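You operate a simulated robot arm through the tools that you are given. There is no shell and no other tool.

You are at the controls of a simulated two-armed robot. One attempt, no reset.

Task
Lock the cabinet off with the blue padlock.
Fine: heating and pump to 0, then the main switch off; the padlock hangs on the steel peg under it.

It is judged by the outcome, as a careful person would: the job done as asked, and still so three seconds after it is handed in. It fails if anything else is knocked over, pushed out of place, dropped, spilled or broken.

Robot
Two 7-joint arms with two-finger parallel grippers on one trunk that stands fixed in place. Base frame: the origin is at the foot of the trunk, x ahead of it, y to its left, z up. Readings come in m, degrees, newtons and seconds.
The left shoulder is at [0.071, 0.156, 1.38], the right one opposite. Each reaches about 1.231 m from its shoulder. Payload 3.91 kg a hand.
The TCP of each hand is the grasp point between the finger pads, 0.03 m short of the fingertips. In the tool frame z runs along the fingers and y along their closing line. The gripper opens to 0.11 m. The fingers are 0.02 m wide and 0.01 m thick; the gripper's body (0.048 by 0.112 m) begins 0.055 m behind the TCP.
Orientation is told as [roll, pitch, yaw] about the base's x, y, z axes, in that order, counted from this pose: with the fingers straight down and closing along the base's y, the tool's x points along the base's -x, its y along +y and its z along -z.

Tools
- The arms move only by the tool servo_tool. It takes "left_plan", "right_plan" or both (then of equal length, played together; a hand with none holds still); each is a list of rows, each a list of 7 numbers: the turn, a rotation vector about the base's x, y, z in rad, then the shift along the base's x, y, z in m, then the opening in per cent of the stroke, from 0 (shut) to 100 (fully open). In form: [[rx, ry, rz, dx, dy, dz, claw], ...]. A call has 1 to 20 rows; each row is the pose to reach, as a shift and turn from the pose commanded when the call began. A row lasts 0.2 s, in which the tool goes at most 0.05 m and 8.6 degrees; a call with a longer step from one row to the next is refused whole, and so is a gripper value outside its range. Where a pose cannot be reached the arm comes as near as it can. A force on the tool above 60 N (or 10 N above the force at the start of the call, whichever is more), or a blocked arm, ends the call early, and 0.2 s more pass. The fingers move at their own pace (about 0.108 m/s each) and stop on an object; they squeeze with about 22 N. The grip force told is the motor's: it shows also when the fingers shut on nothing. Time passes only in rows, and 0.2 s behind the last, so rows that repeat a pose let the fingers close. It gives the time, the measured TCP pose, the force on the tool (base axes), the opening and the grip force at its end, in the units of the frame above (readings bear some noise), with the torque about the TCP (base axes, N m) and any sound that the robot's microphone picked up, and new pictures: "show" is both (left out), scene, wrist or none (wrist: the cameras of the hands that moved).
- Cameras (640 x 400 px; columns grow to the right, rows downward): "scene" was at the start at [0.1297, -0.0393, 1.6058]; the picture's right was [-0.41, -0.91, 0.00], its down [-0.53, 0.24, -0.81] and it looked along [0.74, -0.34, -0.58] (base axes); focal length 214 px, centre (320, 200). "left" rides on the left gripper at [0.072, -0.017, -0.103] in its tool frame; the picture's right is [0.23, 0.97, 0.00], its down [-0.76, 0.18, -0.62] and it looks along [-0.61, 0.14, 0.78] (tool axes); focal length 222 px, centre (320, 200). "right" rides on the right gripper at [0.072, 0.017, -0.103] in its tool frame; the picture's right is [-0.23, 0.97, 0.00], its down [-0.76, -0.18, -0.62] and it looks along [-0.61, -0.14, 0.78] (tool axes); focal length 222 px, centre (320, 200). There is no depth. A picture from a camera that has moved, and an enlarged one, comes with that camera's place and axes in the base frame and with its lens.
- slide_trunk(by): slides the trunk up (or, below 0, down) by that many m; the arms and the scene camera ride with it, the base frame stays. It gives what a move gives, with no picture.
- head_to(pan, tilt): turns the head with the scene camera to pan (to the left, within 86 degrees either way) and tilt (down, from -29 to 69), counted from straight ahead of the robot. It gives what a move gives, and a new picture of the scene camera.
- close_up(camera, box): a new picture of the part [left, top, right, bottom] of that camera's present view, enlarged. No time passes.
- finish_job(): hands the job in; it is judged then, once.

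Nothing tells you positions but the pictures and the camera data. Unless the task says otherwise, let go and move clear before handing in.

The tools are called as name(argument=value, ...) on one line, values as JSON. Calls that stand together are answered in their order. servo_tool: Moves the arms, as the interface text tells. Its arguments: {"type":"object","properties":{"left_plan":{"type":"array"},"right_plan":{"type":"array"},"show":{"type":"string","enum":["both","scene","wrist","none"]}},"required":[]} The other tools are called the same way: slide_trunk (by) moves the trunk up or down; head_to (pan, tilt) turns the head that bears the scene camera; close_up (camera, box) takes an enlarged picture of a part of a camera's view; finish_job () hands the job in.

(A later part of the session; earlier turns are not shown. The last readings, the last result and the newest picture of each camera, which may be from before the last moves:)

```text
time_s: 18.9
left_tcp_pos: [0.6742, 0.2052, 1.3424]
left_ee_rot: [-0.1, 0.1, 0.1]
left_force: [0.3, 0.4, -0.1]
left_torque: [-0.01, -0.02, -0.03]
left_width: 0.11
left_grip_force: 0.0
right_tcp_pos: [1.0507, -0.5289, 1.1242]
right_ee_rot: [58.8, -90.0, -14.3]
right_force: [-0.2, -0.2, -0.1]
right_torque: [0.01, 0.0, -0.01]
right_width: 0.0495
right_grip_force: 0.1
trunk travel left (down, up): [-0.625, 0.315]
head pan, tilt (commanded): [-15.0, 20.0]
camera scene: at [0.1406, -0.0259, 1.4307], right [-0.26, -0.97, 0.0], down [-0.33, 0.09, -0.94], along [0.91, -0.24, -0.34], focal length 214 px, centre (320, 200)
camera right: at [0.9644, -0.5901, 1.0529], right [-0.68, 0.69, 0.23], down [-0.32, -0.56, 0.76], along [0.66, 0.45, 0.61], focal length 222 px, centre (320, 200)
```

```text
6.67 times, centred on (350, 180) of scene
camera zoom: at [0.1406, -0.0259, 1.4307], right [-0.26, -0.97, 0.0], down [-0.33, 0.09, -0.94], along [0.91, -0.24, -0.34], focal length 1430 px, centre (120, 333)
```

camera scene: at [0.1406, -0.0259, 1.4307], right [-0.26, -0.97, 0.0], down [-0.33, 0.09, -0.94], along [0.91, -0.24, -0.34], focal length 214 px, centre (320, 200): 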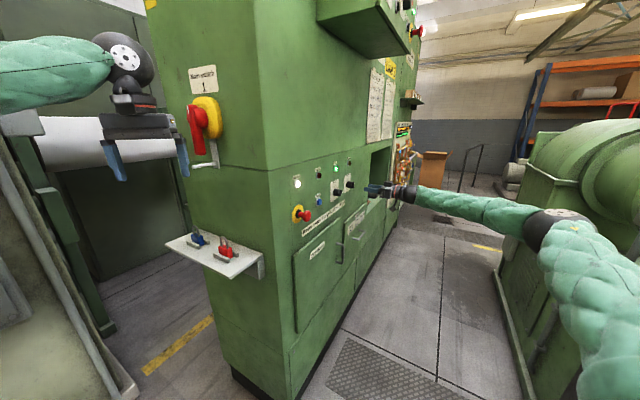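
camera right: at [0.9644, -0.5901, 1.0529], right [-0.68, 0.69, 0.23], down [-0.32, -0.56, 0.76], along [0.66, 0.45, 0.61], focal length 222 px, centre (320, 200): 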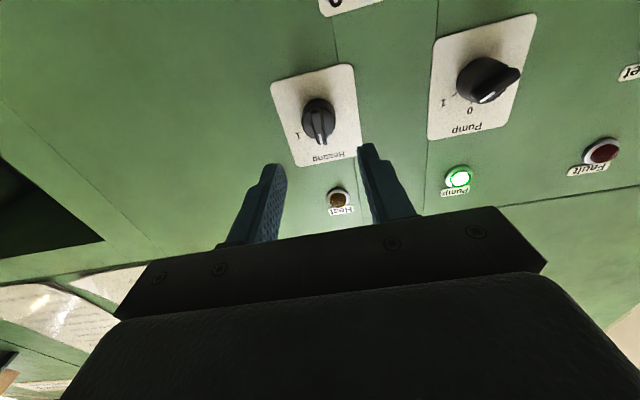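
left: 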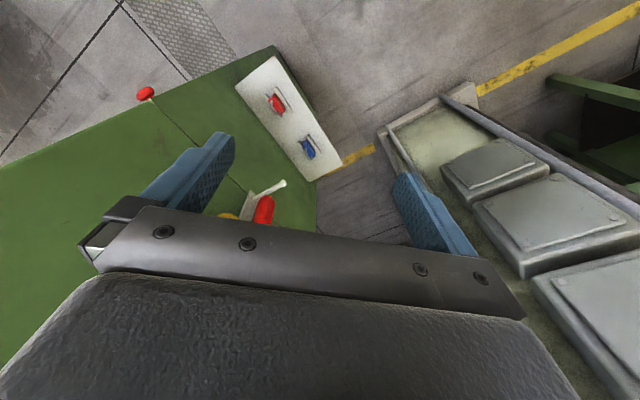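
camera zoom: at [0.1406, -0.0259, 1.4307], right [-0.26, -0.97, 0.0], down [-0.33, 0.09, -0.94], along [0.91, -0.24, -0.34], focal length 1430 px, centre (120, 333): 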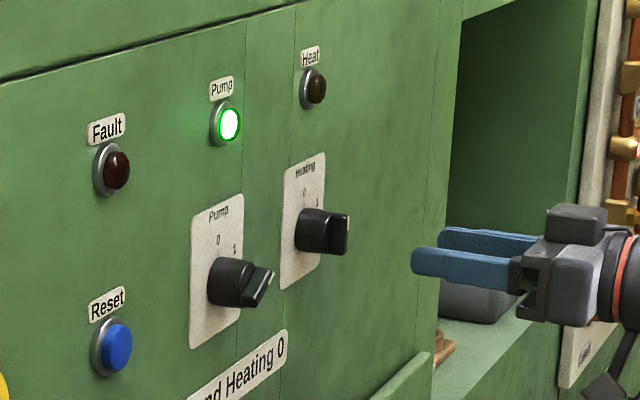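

Heating is at 0 and its lamp is out. Now I'll shift the right hand to the pump knob's pre-grasp, rolled 60° again.

servo_tool(right_plan=[[0.0935, 0.0916, 0, -0.0124, 0.014, 0, 45], [0.1869, 0.1832, 0, -0.0247, 0.028, 0, 45], [0.2804, 0.2748, 0, -0.0371, 0.042, 0, 45], [0.3738, 0.3665, 0, -0.0494, 0.0561, 0, 45], [0.4673, 0.4581, 0, -0.0618, 0.0701, 0, 45], [0.5607, 0.5497, 0, -0.0741, 0.0841, 0, 45], [0.6542, 0.6413, 0, -0.0865, 0.0981, 0, 45], [0.7476, 0.7329, 0, -0.0988, 0.1121, 0, 45], [0.7476, 0.7329, 0, -0.0988, 0.1121, 0, 45]])

close_up(camera="right", box=[230, 50, 430, 220])

```text
time_s: 20.9
left_tcp_pos: [0.6749, 0.2042, 1.3435]
left_ee_rot: [0.0, 0.0, 0.1]
left_force: [0.8, -0.1, -0.8]
left_torque: [0.01, -0.01, -0.01]
left_width: 0.1103
left_grip_force: 0.0
right_tcp_pos: [0.9521, -0.4167, 1.1237]
right_ee_rot: [90.0, -29.8, -45.5]
right_force: [0.6, 0.1, 0.3]
right_torque: [0.0, 0.01, -0.01]
right_width: 0.0497
right_grip_force: 0.1
trunk travel left (down, up): [-0.625, 0.315]
head pan, tilt (commanded): [-15.0, 20.0]
camera scene: at [0.1402, -0.0272, 1.4307], right [-0.26, -0.97, 0.0], down [-0.33, 0.09, -0.94], along [0.91, -0.24, -0.34], focal length 214 px, centre (320, 200)
camera right: at [0.8284, -0.4378, 1.1029], right [-0.2, 0.21, 0.96], down [0.08, -0.97, 0.23], along [0.98, 0.12, 0.18], focal length 222 px, centre (320, 200)
```

scene: 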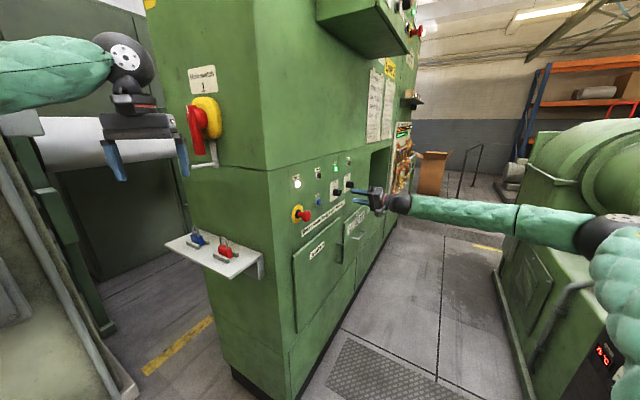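
right: 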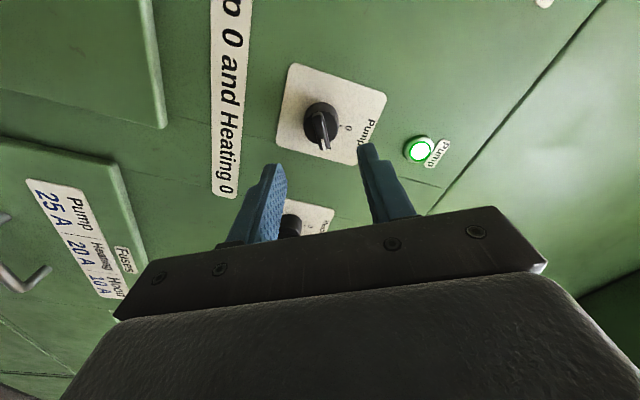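

```text
2.35 times, centred on (330, 135) of right
camera zoom: at [0.8284, -0.4378, 1.1029], right [-0.2, 0.21, 0.96], down [0.08, -0.97, 0.23], along [0.98, 0.12, 0.18], focal length 523 px, centre (296, 353)
```

zoom: 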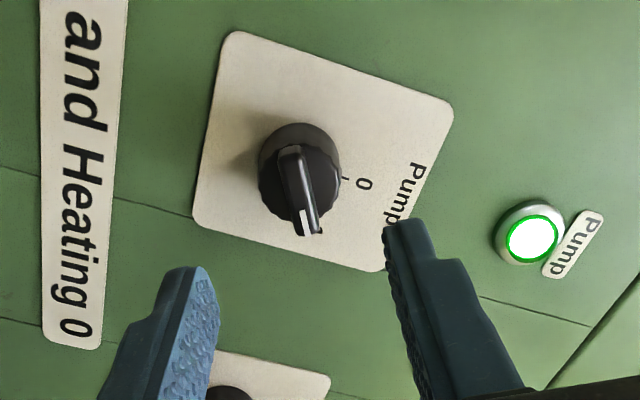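

The pump ridge is well centred between the fingers. Advance 70 mm along the normal and close.

servo_tool(right_plan=[[0, 0, 0, 0.0143, 0.014, 0, 45], [0, 0, 0, 0.0286, 0.028, 0, 45], [0, 0, 0, 0.0393, 0.0385, 0, 45], [0, 0, 0, 0.0464, 0.0455, 0, 45], [0, 0, 0, 0.05, 0.049, 0, 45], [0, 0, 0, 0.05, 0.049, 0, 45], [0, 0, 0, 0.05, 0.049, 0, 20], [0, 0, 0, 0.05, 0.049, 0, 0], [0, 0, 0, 0.05, 0.049, 0, 0], [0, 0, 0, 0.05, 0.049, 0, 0]], show="wrist")

close_up(camera="right", box=[230, 80, 430, 230])

```text
time_s: 23.1
left_tcp_pos: [0.6739, 0.2036, 1.3428]
left_ee_rot: [-0.1, -0.1, 0.0]
left_force: [0.2, -0.4, -0.3]
left_torque: [-0.03, -0.02, -0.02]
left_width: 0.11
left_grip_force: 0.0
right_tcp_pos: [1.0034, -0.3677, 1.1247]
right_ee_rot: [90.0, -29.9, -45.6]
right_force: [2.0, -2.0, -0.5]
right_torque: [-0.03, -0.02, -0.14]
right_width: 0.0314
right_grip_force: 45.3
trunk travel left (down, up): [-0.625, 0.315]
head pan, tilt (commanded): [-15.0, 20.0]
camera right: at [0.8784, -0.389, 1.1037], right [-0.2, 0.21, 0.96], down [0.08, -0.97, 0.23], along [0.98, 0.12, 0.18], focal length 222 px, centre (320, 200)
```

right: 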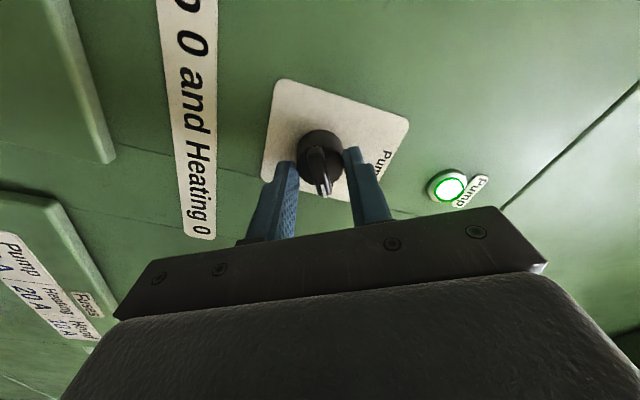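

```text
2.67 times, centred on (330, 155) of right
camera zoom: at [0.8784, -0.389, 1.1037], right [-0.2, 0.21, 0.96], down [0.08, -0.97, 0.23], along [0.98, 0.12, 0.18], focal length 592 px, centre (293, 320)
```

zoom: 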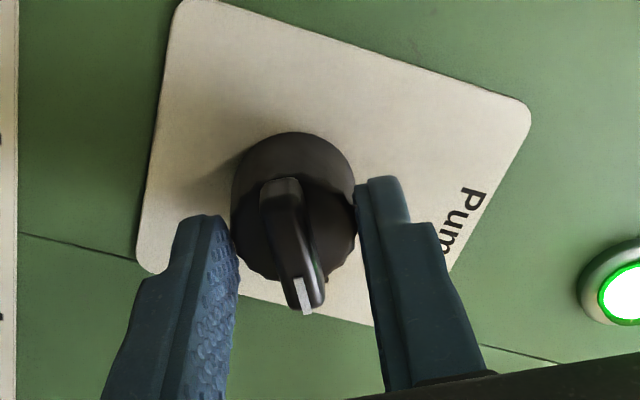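

The pump dial is gripped just like the heating one. Turning 60° counter-clockwise to 0.

servo_tool(right_plan=[[-0.0935, -0.0916, 0, 0, 0, 0, 0], [-0.1869, -0.1832, 0, 0, 0, 0, 0], [-0.2804, -0.2748, 0, 0, 0, 0, 0], [-0.3738, -0.3665, 0, 0, 0, 0, 0], [-0.4673, -0.4581, 0, 0, 0, 0, 0], [-0.5607, -0.5497, 0, 0, 0, 0, 0], [-0.6542, -0.6413, 0, 0, 0, 0, 0], [-0.7476, -0.7329, 0, 0, 0, 0, 0], [-0.7476, -0.7329, 0, 0, 0, 0, 0]], show="wrist")

close_up(camera="scene", box=[285, 140, 385, 220])

```text
time_s: 25.1
left_tcp_pos: [0.6747, 0.2034, 1.3433]
left_ee_rot: [0.0, 0.0, -0.1]
left_force: [-0.2, -0.4, 0.7]
left_torque: [0.0, -0.01, 0.01]
left_width: 0.1099
left_grip_force: 0.0
right_tcp_pos: [1.0037, -0.369, 1.1247]
right_ee_rot: [169.4, -90.1, -125.1]
right_force: [12.6, -10.2, 7.4]
right_torque: [0.26, -0.15, -0.45]
right_width: 0.0317
right_grip_force: 45.1
trunk travel left (down, up): [-0.625, 0.315]
head pan, tilt (commanded): [-15.0, 20.0]
camera right: at [0.9169, -0.4283, 1.0522], right [-0.68, 0.7, 0.23], down [-0.32, -0.56, 0.76], along [0.66, 0.45, 0.61], focal length 222 px, centre (320, 200)
```

right: 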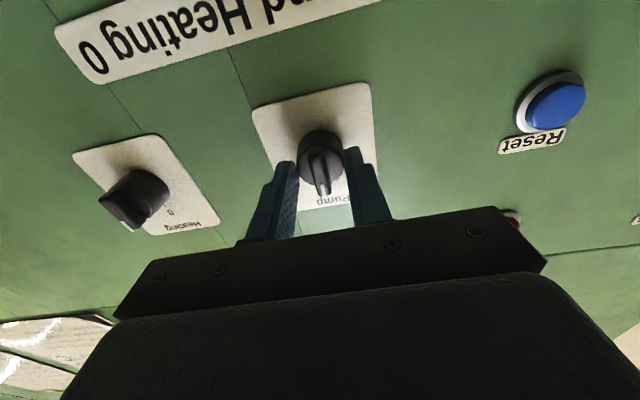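

```text
5.00 times, centred on (335, 180) of scene
camera zoom: at [0.1404, -0.028, 1.4308], right [-0.26, -0.97, 0.0], down [-0.33, 0.09, -0.94], along [0.91, -0.24, -0.34], focal length 1072 px, centre (245, 300)
```

zoom: 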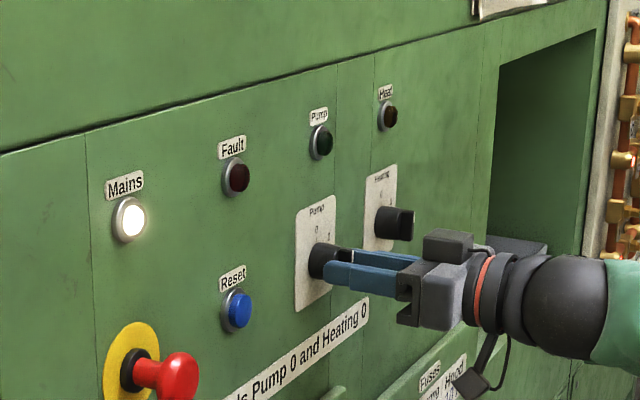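

Pump lamp is out too. Release, and back the right hand away from the panel.

servo_tool(right_plan=[[0, 0, 0, 0, 0, 0, 20], [0, 0, 0, 0, 0, 0, 45], [0, 0, 0, 0, 0, 0, 45], [0, 0, 0, -0.0143, -0.014, 0, 45], [0, 0, 0, -0.0357, -0.035, 0, 45], [0, 0, 0, -0.0643, -0.063, 0, 45], [0, 0, 0, -0.0964, -0.0945, 0, 45], [0, 0, 0, -0.1286, -0.126, 0, 45], [0, 0, 0, -0.1607, -0.1575, 0, 45], [0, 0, 0, -0.1607, -0.1575, 0, 45]])

close_up(camera="right", box=[190, 0, 510, 200])

close_up(camera="scene", box=[285, 140, 385, 220])

```text
time_s: 27.3
left_tcp_pos: [0.6736, 0.2056, 1.3422]
left_ee_rot: [0.0, 0.0, 0.1]
left_force: [1.2, -0.1, -0.4]
left_torque: [-0.02, 0.01, 0.01]
left_width: 0.11
left_grip_force: 0.0
right_tcp_pos: [0.841, -0.5225, 1.1238]
right_ee_rot: [61.8, -89.8, -17.4]
right_force: [0.7, -0.3, -0.1]
right_torque: [0.02, 0.0, -0.02]
right_width: 0.0496
right_grip_force: 0.1
trunk travel left (down, up): [-0.625, 0.315]
head pan, tilt (commanded): [-15.0, 20.0]
camera scene: at [0.1411, -0.0264, 1.4306], right [-0.26, -0.97, 0.0], down [-0.33, 0.09, -0.94], along [0.91, -0.24, -0.34], focal length 214 px, centre (320, 200)
camera right: at [0.7538, -0.583, 1.0518], right [-0.68, 0.7, 0.23], down [-0.32, -0.56, 0.76], along [0.66, 0.45, 0.61], focal length 222 px, centre (320, 200)
```

scene: 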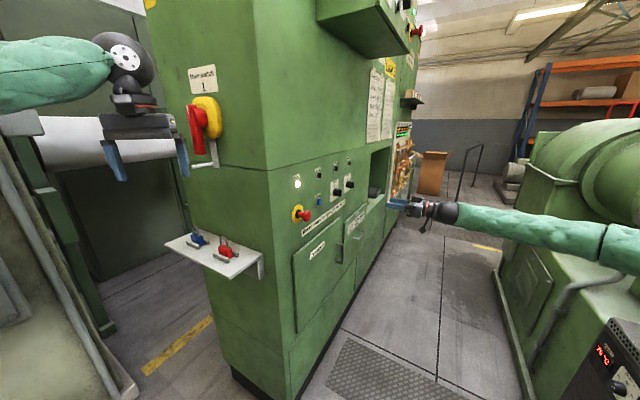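
right: 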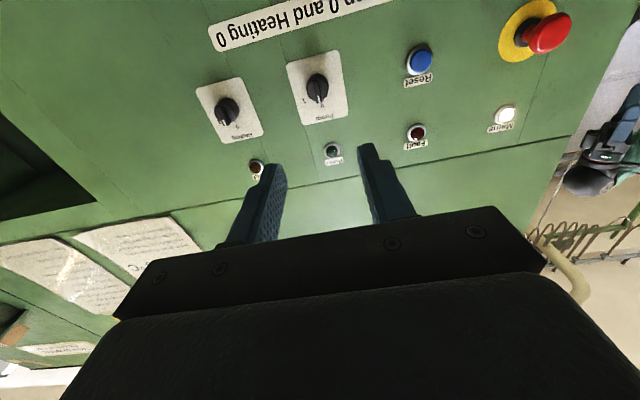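

```text
2.00 times, centred on (350, 100) of right
camera zoom: at [0.7538, -0.583, 1.0518], right [-0.68, 0.7, 0.23], down [-0.32, -0.56, 0.76], along [0.66, 0.45, 0.61], focal length 444 px, centre (260, 400)
```

zoom: 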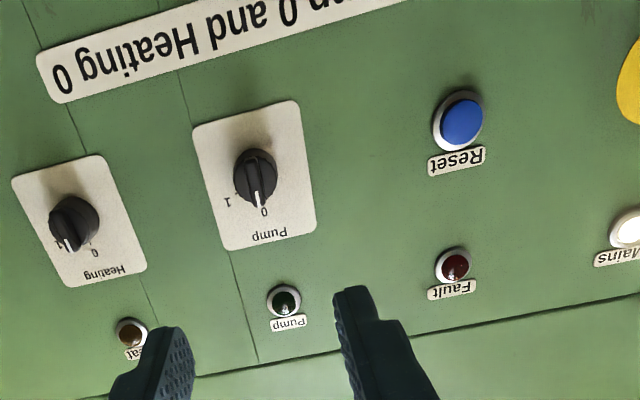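

```text
5.00 times, centred on (335, 180) of scene
camera zoom: at [0.1411, -0.0264, 1.4306], right [-0.26, -0.97, 0.0], down [-0.33, 0.09, -0.94], along [0.91, -0.24, -0.34], focal length 1072 px, centre (245, 300)
```

zoom: 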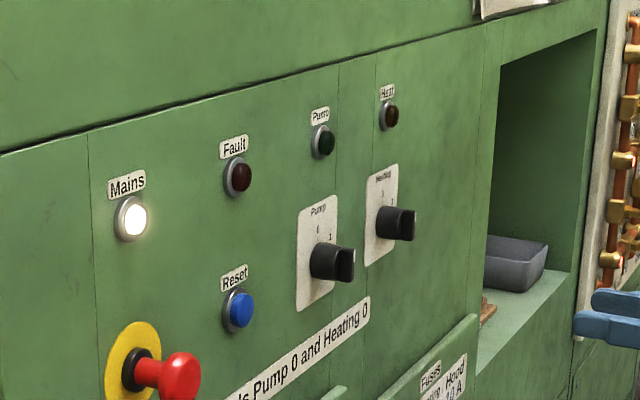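

Both lamps are out. I'll zoom in to verify that each pointer is really at 0.

close_up(camera="right", box=[195, 70, 265, 150])

close_up(camera="right", box=[285, 45, 355, 125])

close_up(camera="scene", box=[335, 165, 375, 195])

```text
5.00 times, centred on (230, 110) of right
camera zoom: at [0.7538, -0.583, 1.0518], right [-0.68, 0.7, 0.23], down [-0.32, -0.56, 0.76], along [0.66, 0.45, 0.61], focal length 1111 px, centre (770, 650)
```

zoom: 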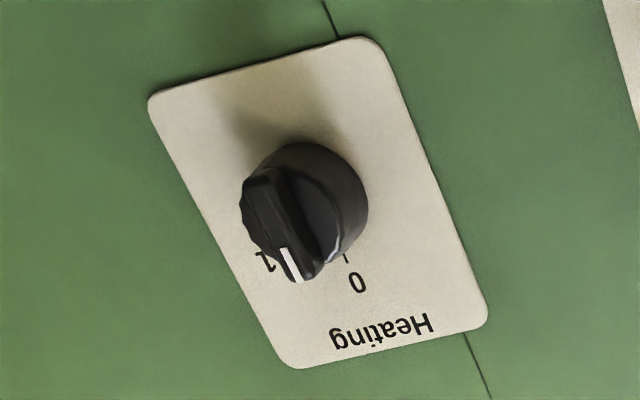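

```text
5.00 times, centred on (320, 85) of right
camera zoom: at [0.7538, -0.583, 1.0518], right [-0.68, 0.7, 0.23], down [-0.32, -0.56, 0.76], along [0.66, 0.45, 0.61], focal length 1111 px, centre (320, 775)
```

zoom: 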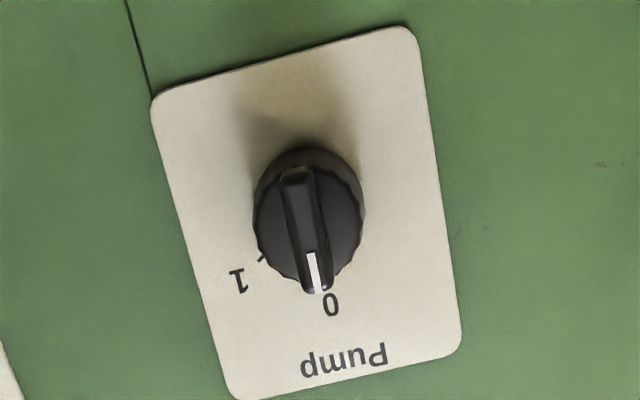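

```text
13.33 times, centred on (355, 180) of scene
camera zoom: at [0.1411, -0.0264, 1.4306], right [-0.26, -0.97, 0.0], down [-0.33, 0.09, -0.94], along [0.91, -0.24, -0.34], focal length 2860 px, centre (-147, 467)
```

zoom: 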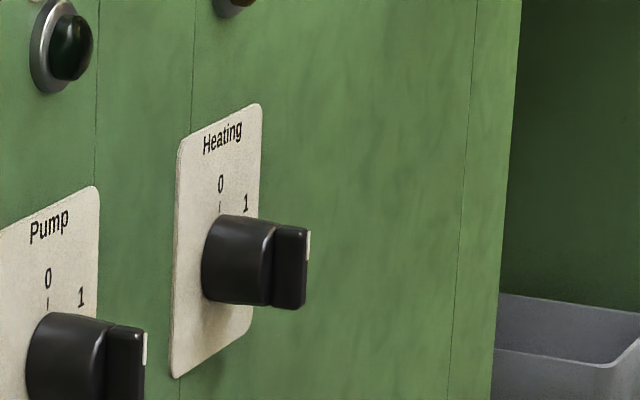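

Both pointers are vertical at 0 and only the Mains lamp is lit. Next, the left hand: fingers horizontal, perpendicular to the switch face, at a standoff of 0.2 m to look at the main switch and peg head-on.

servo_tool(left_plan=[[-0.0478, -0.1138, -0.0478, 0.0056, 0.0042, 0.0013, 100], [-0.0957, -0.2277, -0.0957, 0.0112, 0.0084, 0.0026, 100], [-0.1435, -0.3415, -0.1435, 0.0168, 0.0126, 0.0039, 100], [-0.1914, -0.4554, -0.1914, 0.0225, 0.0168, 0.0052, 100], [-0.2392, -0.5692, -0.2392, 0.0281, 0.021, 0.0065, 100], [-0.2871, -0.683, -0.2871, 0.0337, 0.0252, 0.0078, 100], [-0.3349, -0.7969, -0.3349, 0.0393, 0.0293, 0.0092, 100], [-0.3828, -0.9107, -0.3828, 0.0449, 0.0335, 0.0105, 100], [-0.4306, -1.0245, -0.4306, 0.0505, 0.0377, 0.0118, 100], [-0.4785, -1.1384, -0.4785, 0.0562, 0.0419, 0.0131, 100], [-0.5263, -1.2522, -0.5263, 0.0618, 0.0461, 0.0144, 100], [-0.5742, -1.3661, -0.5742, 0.0674, 0.0503, 0.0157, 100], [-0.622, -1.4799, -0.622, 0.073, 0.0545, 0.017, 100], [-0.622, -1.4799, -0.622, 0.073, 0.0545, 0.017, 100]])

close_up(camera="left", box=[200, 0, 440, 200])

```text
time_s: 30.3
left_tcp_pos: [0.7453, 0.2582, 1.3606]
left_ee_rot: [-175.8, -90.0, 130.1]
left_force: [-0.5, -0.1, 0.6]
left_torque: [0.03, 0.02, -0.02]
left_width: 0.1102
left_grip_force: 0.0
right_tcp_pos: [0.838, -0.524, 1.1248]
right_ee_rot: [115.3, -89.8, -70.8]
right_force: [-0.7, -0.8, 0.1]
right_torque: [0.06, -0.05, -0.02]
right_width: 0.0494
right_grip_force: 0.0
trunk travel left (down, up): [-0.625, 0.315]
head pan, tilt (commanded): [-15.0, 20.0]
camera scene: at [0.1393, -0.0275, 1.4308], right [-0.26, -0.97, 0.0], down [-0.33, 0.09, -0.94], along [0.91, -0.24, -0.34], focal length 214 px, centre (320, 200)
camera left: at [0.6605, 0.3213, 1.2879], right [0.7, 0.68, -0.23], down [-0.31, 0.57, 0.76], along [0.65, -0.46, 0.61], focal length 222 px, centre (320, 200)
```

scene: 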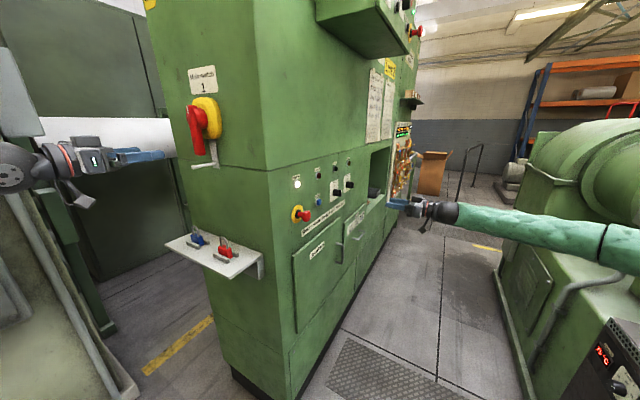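
left: 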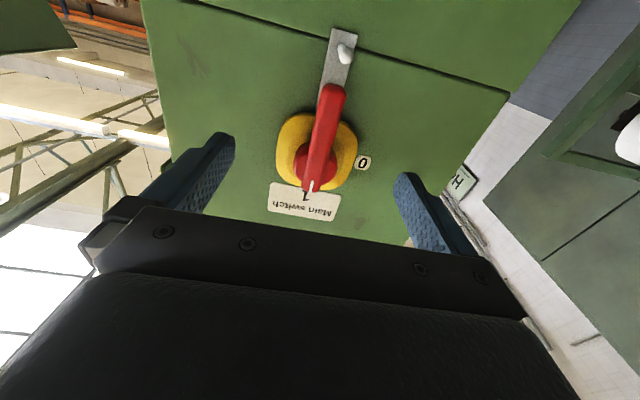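

```text
2.00 times, centred on (320, 100) of left
camera zoom: at [0.6605, 0.3213, 1.2879], right [0.7, 0.68, -0.23], down [-0.31, 0.57, 0.76], along [0.65, -0.46, 0.61], focal length 444 px, centre (320, 400)
```

zoom: 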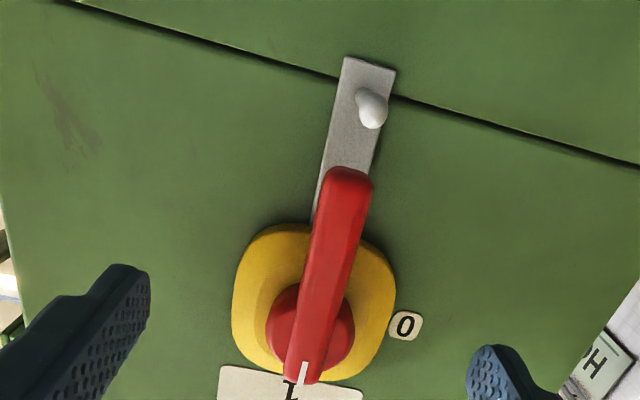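

The "0" mark sits on the viewer's left of the switch, so the handle must turn 90° counter-clockwise, its long end swinging from bottom to the right (towards the cabinet corner). Hub is at about z 1.435, handle end z 1.335, peg z 1.306. I'll check the handle's depth in close-up.

close_up(camera="scene", box=[175, 85, 235, 175])

close_up(camera="left", box=[260, 20, 380, 220])

```text
4.44 times, centred on (205, 130) of scene
camera zoom: at [0.1393, -0.0275, 1.4308], right [-0.26, -0.97, 0.0], down [-0.33, 0.09, -0.94], along [0.91, -0.24, -0.34], focal length 953 px, centre (831, 511)
```

zoom: 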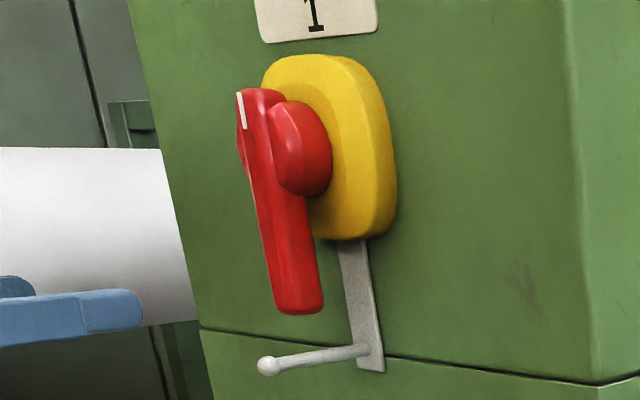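

```text
2.00 times, centred on (320, 120) of left
camera zoom: at [0.6605, 0.3213, 1.2879], right [0.7, 0.68, -0.23], down [-0.31, 0.57, 0.76], along [0.65, -0.46, 0.61], focal length 444 px, centre (320, 360)
```

zoom: 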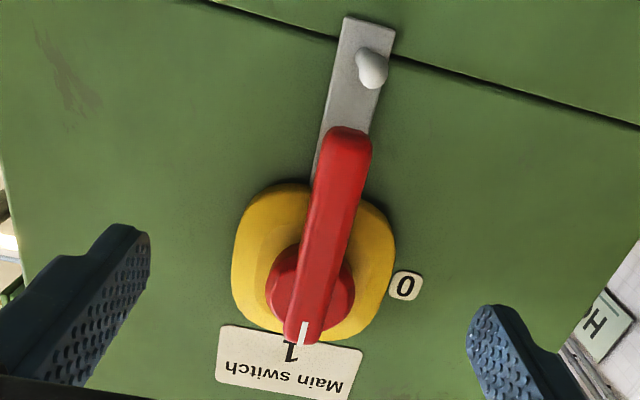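

The handle is 31–51 mm off the wall, about 25 mm wide. I'll approach with the fingers either side of it, gripping at z ≈ 1.355 with tips just short of the yellow plate's plane.

servo_tool(left_plan=[[0, 0, 0, 0.0071, 0.007, -0.0056, 60], [0, 0, 0, 0.0351, -0.0216, -0.0056, 60], [0, 0, 0, 0.0631, -0.0501, -0.0056, 60], [0, 0, 0, 0.0841, -0.0715, -0.0056, 60], [0, 0, 0, 0.0981, -0.0858, -0.0056, 60], [0, 0, 0, 0.1091, -0.097, -0.0056, 60], [0, 0, 0, 0.1091, -0.097, -0.0056, 60]])

close_up(camera="left", box=[220, 40, 420, 240])

close_up(camera="scene", box=[155, 85, 235, 175])

```text
time_s: 31.9
left_tcp_pos: [0.8558, 0.1623, 1.3561]
left_ee_rot: [-82.3, -89.9, 36.7]
left_force: [-0.3, 0.7, 0.4]
left_torque: [-0.01, -0.01, -0.01]
left_width: 0.0664
left_grip_force: 0.1
right_tcp_pos: [0.8394, -0.5221, 1.1235]
right_ee_rot: [94.8, -89.9, -50.4]
right_force: [-1.3, 0.5, -0.2]
right_torque: [0.03, -0.02, -0.03]
right_width: 0.0493
right_grip_force: 0.1
trunk travel left (down, up): [-0.625, 0.315]
head pan, tilt (commanded): [-15.0, 20.0]
camera scene: at [0.1396, -0.0268, 1.4308], right [-0.26, -0.97, 0.0], down [-0.33, 0.09, -0.94], along [0.91, -0.24, -0.34], focal length 214 px, centre (320, 200)
camera left: at [0.7708, 0.2238, 1.283], right [0.7, 0.68, -0.23], down [-0.31, 0.57, 0.76], along [0.65, -0.46, 0.61], focal length 222 px, centre (320, 200)
```

scene: 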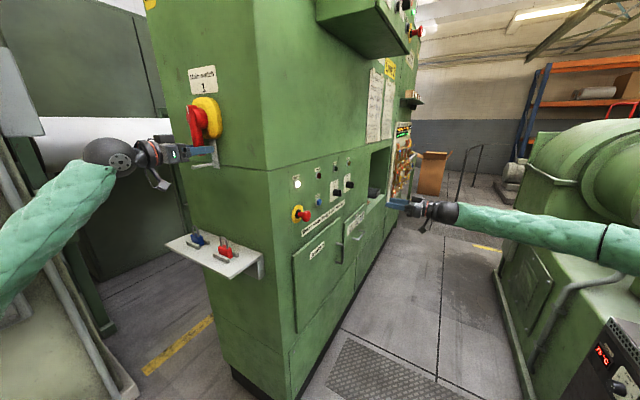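
left: 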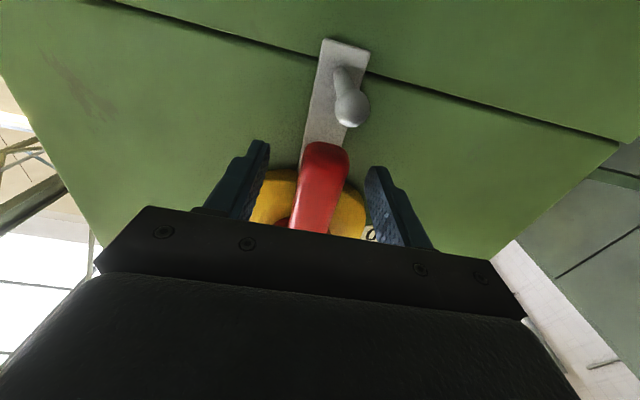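

```text
2.00 times, centred on (320, 140) of left
camera zoom: at [0.7708, 0.2238, 1.283], right [0.7, 0.68, -0.23], down [-0.31, 0.57, 0.76], along [0.65, -0.46, 0.61], focal length 444 px, centre (320, 320)
```

zoom: 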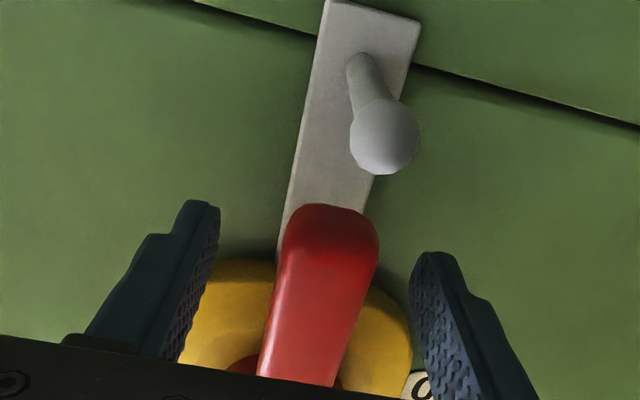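

```text
4.44 times, centred on (195, 130) of scene
camera zoom: at [0.1396, -0.0268, 1.4308], right [-0.26, -0.97, 0.0], down [-0.33, 0.09, -0.94], along [0.91, -0.24, -0.34], focal length 953 px, centre (876, 511)
```

zoom: 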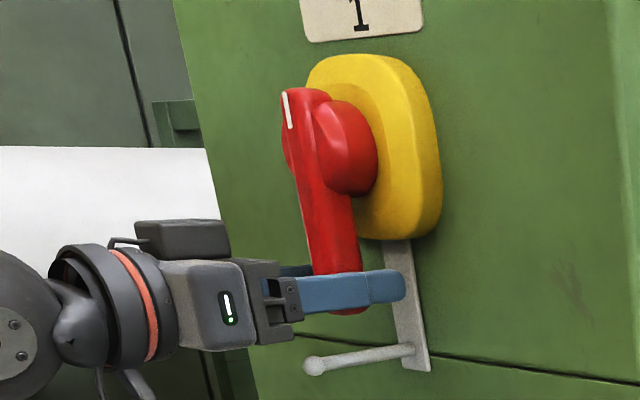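

The handle is centred between the fingers. Close on it.

servo_tool(left_plan=[[0, 0, 0, 0, 0, 0, 40], [0, 0, 0, 0, 0, 0, 15], [0, 0, 0, 0, 0, 0, 0], [0, 0, 0, 0, 0, 0, 0]], show="wrist")

```text
time_s: 32.9
left_tcp_pos: [0.8568, 0.1607, 1.3553]
left_ee_rot: [-76.7, -89.9, 31.1]
left_force: [5.2, -0.5, 2.2]
left_torque: [-0.34, 0.07, 0.75]
left_width: 0.0278
left_grip_force: 44.8
right_tcp_pos: [0.8401, -0.5239, 1.1237]
right_ee_rot: [86.5, -89.9, -42.1]
right_force: [0.2, 0.3, -0.5]
right_torque: [-0.02, -0.04, -0.01]
right_width: 0.0494
right_grip_force: 0.0
trunk travel left (down, up): [-0.625, 0.315]
head pan, tilt (commanded): [-15.0, 20.0]
camera left: at [0.7715, 0.2237, 1.2828], right [0.7, 0.68, -0.23], down [-0.31, 0.57, 0.76], along [0.65, -0.46, 0.61], focal length 222 px, centre (320, 200)
```

left: 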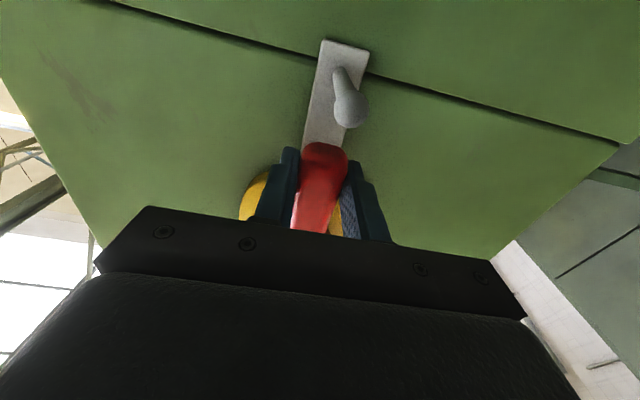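

The handle (28 mm) is gripped. Now swing it 90° about the hub axis, the end going to the right and up.

servo_tool(left_plan=[[-0.0916, 0.0935, 0, -0.0076, -0.0075, 0.0007, 0], [-0.1833, 0.1869, 0, -0.0152, -0.0149, 0.0028, 0], [-0.2749, 0.2804, 0, -0.0224, -0.022, 0.0062, 0], [-0.3665, 0.3739, 0, -0.0293, -0.0287, 0.011, 0], [-0.4582, 0.4673, 0, -0.0356, -0.0349, 0.0169, 0], [-0.5498, 0.5608, 0, -0.0414, -0.0406, 0.024, 0], [-0.6414, 0.6542, 0, -0.0465, -0.0455, 0.0321, 0], [-0.733, 0.7477, 0, -0.0507, -0.0497, 0.041, 0], [-0.8247, 0.8412, 0, -0.0541, -0.053, 0.0506, 0], [-0.9163, 0.9346, 0, -0.0566, -0.0554, 0.0608, 0], [-1.0079, 1.0281, 0, -0.058, -0.0569, 0.0713, 0], [-1.0996, 1.1216, 0, -0.0586, -0.0574, 0.082, 0], [-1.0996, 1.1216, 0, -0.0586, -0.0574, 0.082, 0]])

close_up(camera="scene", box=[155, 60, 315, 200])

```text
time_s: 35.7
left_tcp_pos: [0.797, 0.1015, 1.4386]
left_ee_rot: [-90.1, 0.0, 44.5]
left_force: [0.3, -7.4, 17.2]
left_torque: [0.81, -1.0, 0.05]
left_width: 0.0284
left_grip_force: 44.5
right_tcp_pos: [0.8382, -0.5243, 1.1248]
right_ee_rot: [143.0, -89.8, -98.5]
right_force: [0.1, 0.2, -0.8]
right_torque: [0.03, -0.01, 0.0]
right_width: 0.0497
right_grip_force: 0.0
trunk travel left (down, up): [-0.625, 0.315]
head pan, tilt (commanded): [-15.0, 20.0]
camera scene: at [0.1384, -0.0285, 1.431], right [-0.26, -0.97, 0.0], down [-0.33, 0.09, -0.94], along [0.91, -0.24, -0.34], focal length 214 px, centre (320, 200)
camera left: at [0.6719, 0.1252, 1.4545], right [-0.16, -0.16, -0.97], down [0.11, 0.98, -0.18], along [0.98, -0.13, -0.14], focal length 222 px, centre (320, 200)
```

scene: 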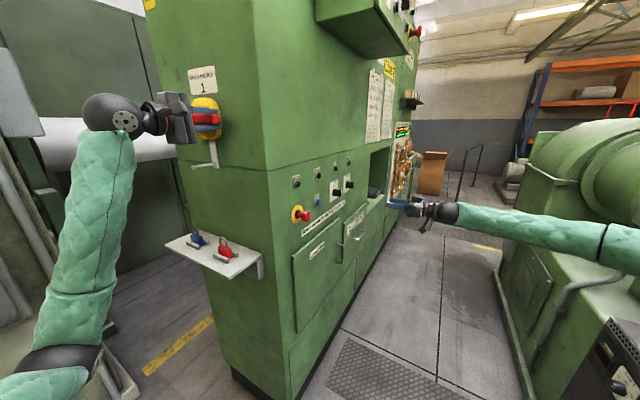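
left: 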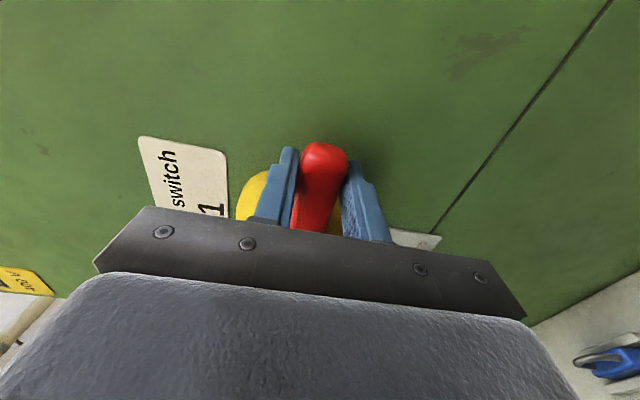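

```text
2.86 times, centred on (235, 130) of scene
camera zoom: at [0.1384, -0.0285, 1.431], right [-0.26, -0.97, 0.0], down [-0.33, 0.09, -0.94], along [0.91, -0.24, -0.34], focal length 613 px, centre (563, 400)
```

zoom: 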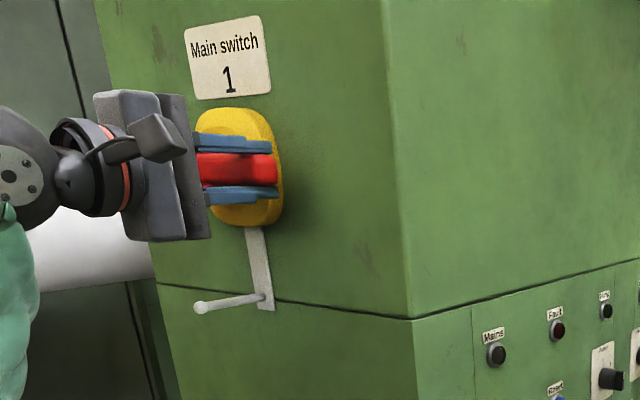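

The Mains lamp has gone out with the handle horizontal. Release and back straight off from the switch, then check it.

servo_tool(left_plan=[[0, 0, 0, 0, 0, 0, 20], [0, 0, 0, 0, 0, 0, 45], [0, 0, 0, 0, 0, 0, 55], [0, 0, 0, -0.014, 0.0143, 0, 55], [0, 0, 0, -0.035, 0.0357, 0, 55], [0, 0, 0, -0.063, 0.0643, 0, 55], [0, 0, 0, -0.091, 0.0928, 0, 55], [0, 0, 0, -0.119, 0.1214, 0, 55], [0, 0, 0, -0.14, 0.1428, 0, 55], [0, 0, 0, -0.14, 0.1428, 0, 55]])

close_up(camera="left", box=[200, 0, 440, 200])

close_up(camera="scene", box=[155, 60, 315, 200])

```text
time_s: 37.9
left_tcp_pos: [0.6587, 0.2471, 1.4384]
left_ee_rot: [-90.0, 0.0, 44.5]
left_force: [-0.1, -1.0, 0.7]
left_torque: [0.0, -0.04, 0.0]
left_width: 0.0604
left_grip_force: 0.1
right_tcp_pos: [0.84, -0.5239, 1.123]
right_ee_rot: [94.6, -89.9, -50.2]
right_force: [0.1, 0.3, 0.1]
right_torque: [0.01, 0.01, 0.04]
right_width: 0.0494
right_grip_force: 0.0
trunk travel left (down, up): [-0.625, 0.315]
head pan, tilt (commanded): [-15.0, 20.0]
camera scene: at [0.1404, -0.028, 1.4306], right [-0.26, -0.97, 0.0], down [-0.33, 0.09, -0.94], along [0.91, -0.24, -0.34], focal length 214 px, centre (320, 200)
camera left: at [0.5337, 0.2705, 1.4545], right [-0.16, -0.16, -0.97], down [0.11, 0.98, -0.18], along [0.98, -0.13, -0.14], focal length 222 px, centre (320, 200)
```

scene: 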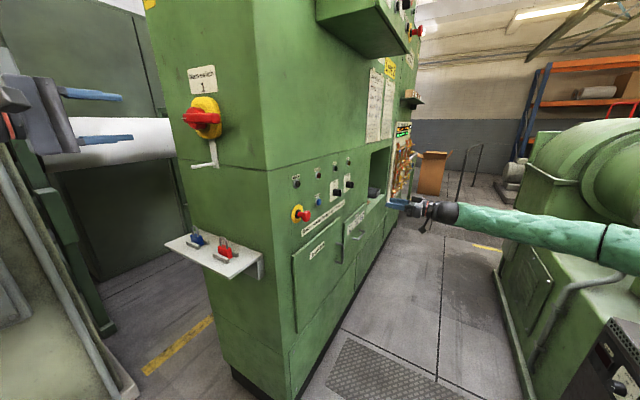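
left: 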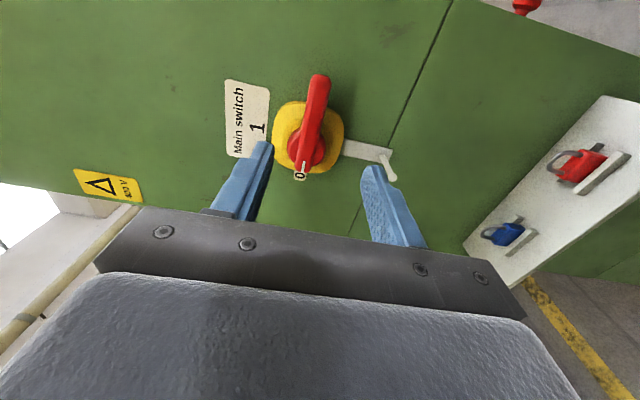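

```text
2.00 times, centred on (320, 100) of left
camera zoom: at [0.5337, 0.2705, 1.4545], right [-0.16, -0.16, -0.97], down [0.11, 0.98, -0.18], along [0.98, -0.13, -0.14], focal length 444 px, centre (320, 400)
```

zoom: 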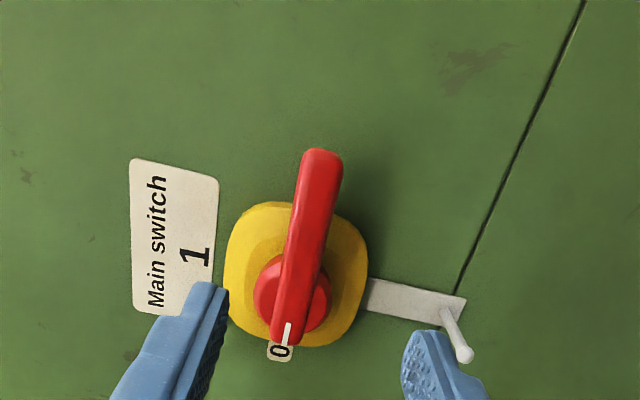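

```text
2.86 times, centred on (235, 130) of scene
camera zoom: at [0.1404, -0.028, 1.4306], right [-0.26, -0.97, 0.0], down [-0.33, 0.09, -0.94], along [0.91, -0.24, -0.34], focal length 613 px, centre (563, 400)
```

zoom: 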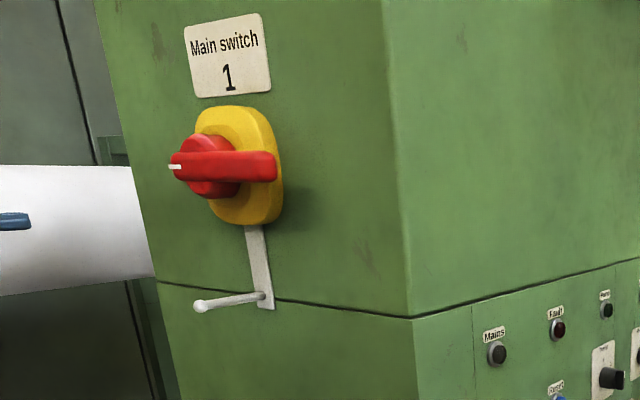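

Main switch reads 0 and the Mains lamp is out. Now the padlock: I'll roll the left hand another 90° so its camera sits on top, and lower it in front of the shelf for a look.

servo_tool(left_plan=[[-0.0916, 0.0935, 0, 0.0093, 0.0073, -0.0223, 55], [-0.1833, 0.1869, 0, 0.0185, 0.0147, -0.0447, 55], [-0.2749, 0.2804, 0, 0.0278, 0.022, -0.067, 55], [-0.3665, 0.3739, 0, 0.0371, 0.0293, -0.0893, 55], [-0.4582, 0.4673, 0, 0.0463, 0.0367, -0.1117, 55], [-0.5498, 0.5608, 0, 0.0556, 0.044, -0.134, 55], [-0.6414, 0.6542, 0, 0.0649, 0.0513, -0.1563, 55], [-0.733, 0.7477, 0, 0.0741, 0.0587, -0.1787, 55], [-0.8247, 0.8412, 0, 0.0834, 0.066, -0.201, 55], [-0.9163, 0.9346, 0, 0.0927, 0.0733, -0.2233, 55], [-1.0079, 1.0281, 0, 0.1019, 0.0807, -0.2457, 55], [-1.0996, 1.1216, 0, 0.1112, 0.088, -0.268, 55], [-1.0996, 1.1216, 0, 0.1112, 0.088, -0.268, 55]])

close_up(camera="left", box=[220, 120, 440, 320])

```text
time_s: 40.7
left_tcp_pos: [0.7679, 0.3369, 1.17]
left_ee_rot: [66.4, 89.9, -159.0]
left_force: [-0.4, 0.2, -0.4]
left_torque: [0.04, 0.01, 0.01]
left_width: 0.0605
left_grip_force: 0.1
right_tcp_pos: [0.8389, -0.5238, 1.1242]
right_ee_rot: [108.5, -89.8, -64.0]
right_force: [0.0, -0.3, -0.3]
right_torque: [-0.01, 0.01, 0.0]
right_width: 0.0494
right_grip_force: 0.0
trunk travel left (down, up): [-0.625, 0.315]
head pan, tilt (commanded): [-15.0, 20.0]
camera scene: at [0.1395, -0.0273, 1.4308], right [-0.26, -0.97, 0.0], down [-0.33, 0.09, -0.94], along [0.91, -0.24, -0.34], focal length 214 px, centre (320, 200)
camera left: at [0.7082, 0.4228, 1.2415], right [-0.69, -0.68, 0.23], down [-0.56, 0.32, -0.76], along [0.45, -0.66, -0.61], focal length 222 px, centre (320, 200)
```

scene: 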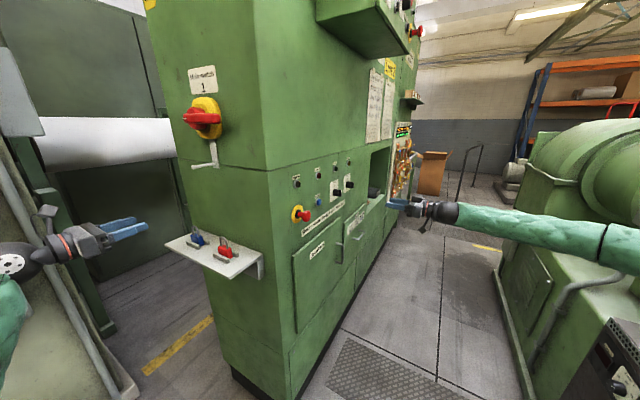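
left: 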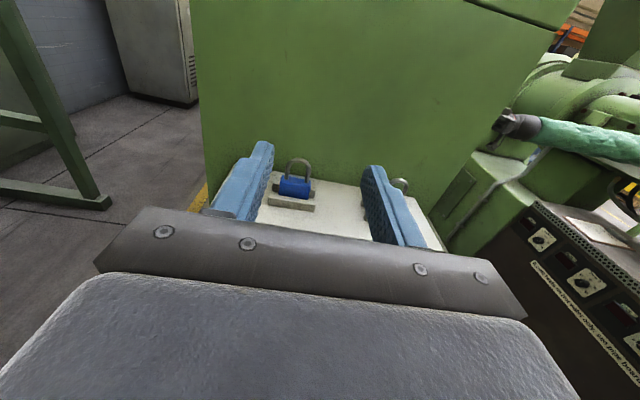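

```text
2.00 times, centred on (330, 220) of left
camera zoom: at [0.7082, 0.4228, 1.2415], right [-0.69, -0.68, 0.23], down [-0.56, 0.32, -0.76], along [0.45, -0.66, -0.61], focal length 444 px, centre (300, 160)
```

zoom: 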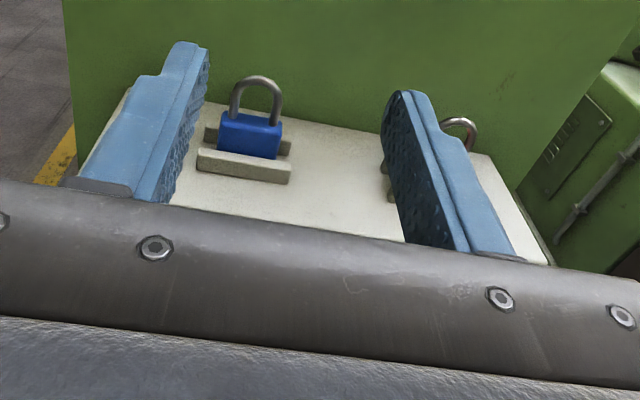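

The camera is upright now and sees the blue padlock between its rails. I'll zoom for measurements from both cameras.

close_up(camera="left", box=[265, 145, 335, 225])

close_up(camera="scene", box=[165, 220, 270, 285])

close_up(camera="scene", box=[180, 225, 220, 255])

```text
5.00 times, centred on (300, 185) of left
camera zoom: at [0.7082, 0.4228, 1.2415], right [-0.69, -0.68, 0.23], down [-0.56, 0.32, -0.76], along [0.45, -0.66, -0.61], focal length 1111 px, centre (420, 275)
```

zoom: 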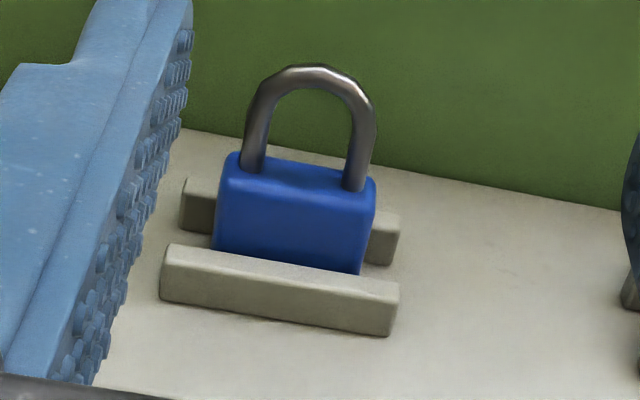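

```text
6.10 times, centred on (218, 252) of scene
camera zoom: at [0.1395, -0.0273, 1.4308], right [-0.26, -0.97, 0.0], down [-0.33, 0.09, -0.94], along [0.91, -0.24, -0.34], focal length 1307 px, centre (945, -120)
```

zoom: 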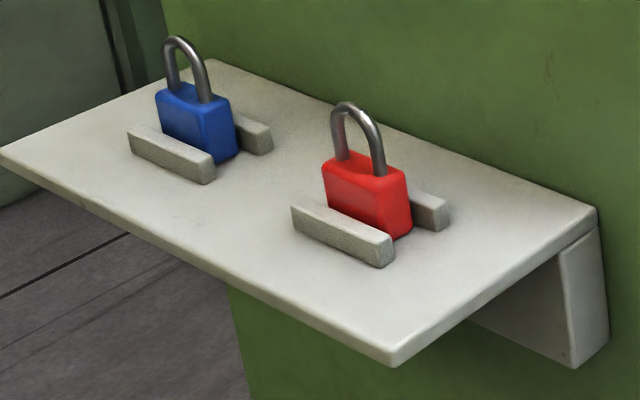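

```text
13.33 times, centred on (200, 240) of scene
camera zoom: at [0.1395, -0.0273, 1.4308], right [-0.26, -0.97, 0.0], down [-0.33, 0.09, -0.94], along [0.91, -0.24, -0.34], focal length 2860 px, centre (1920, -333)
```

zoom: 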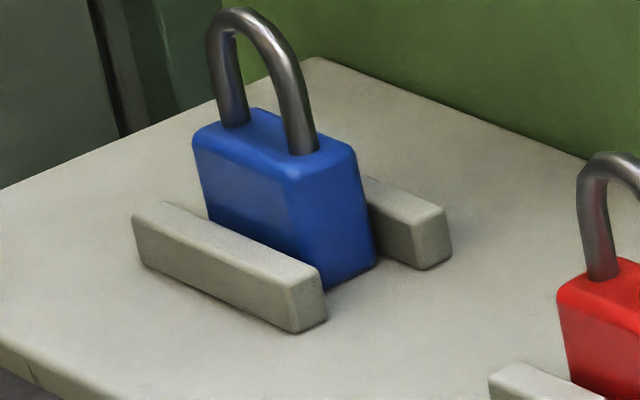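

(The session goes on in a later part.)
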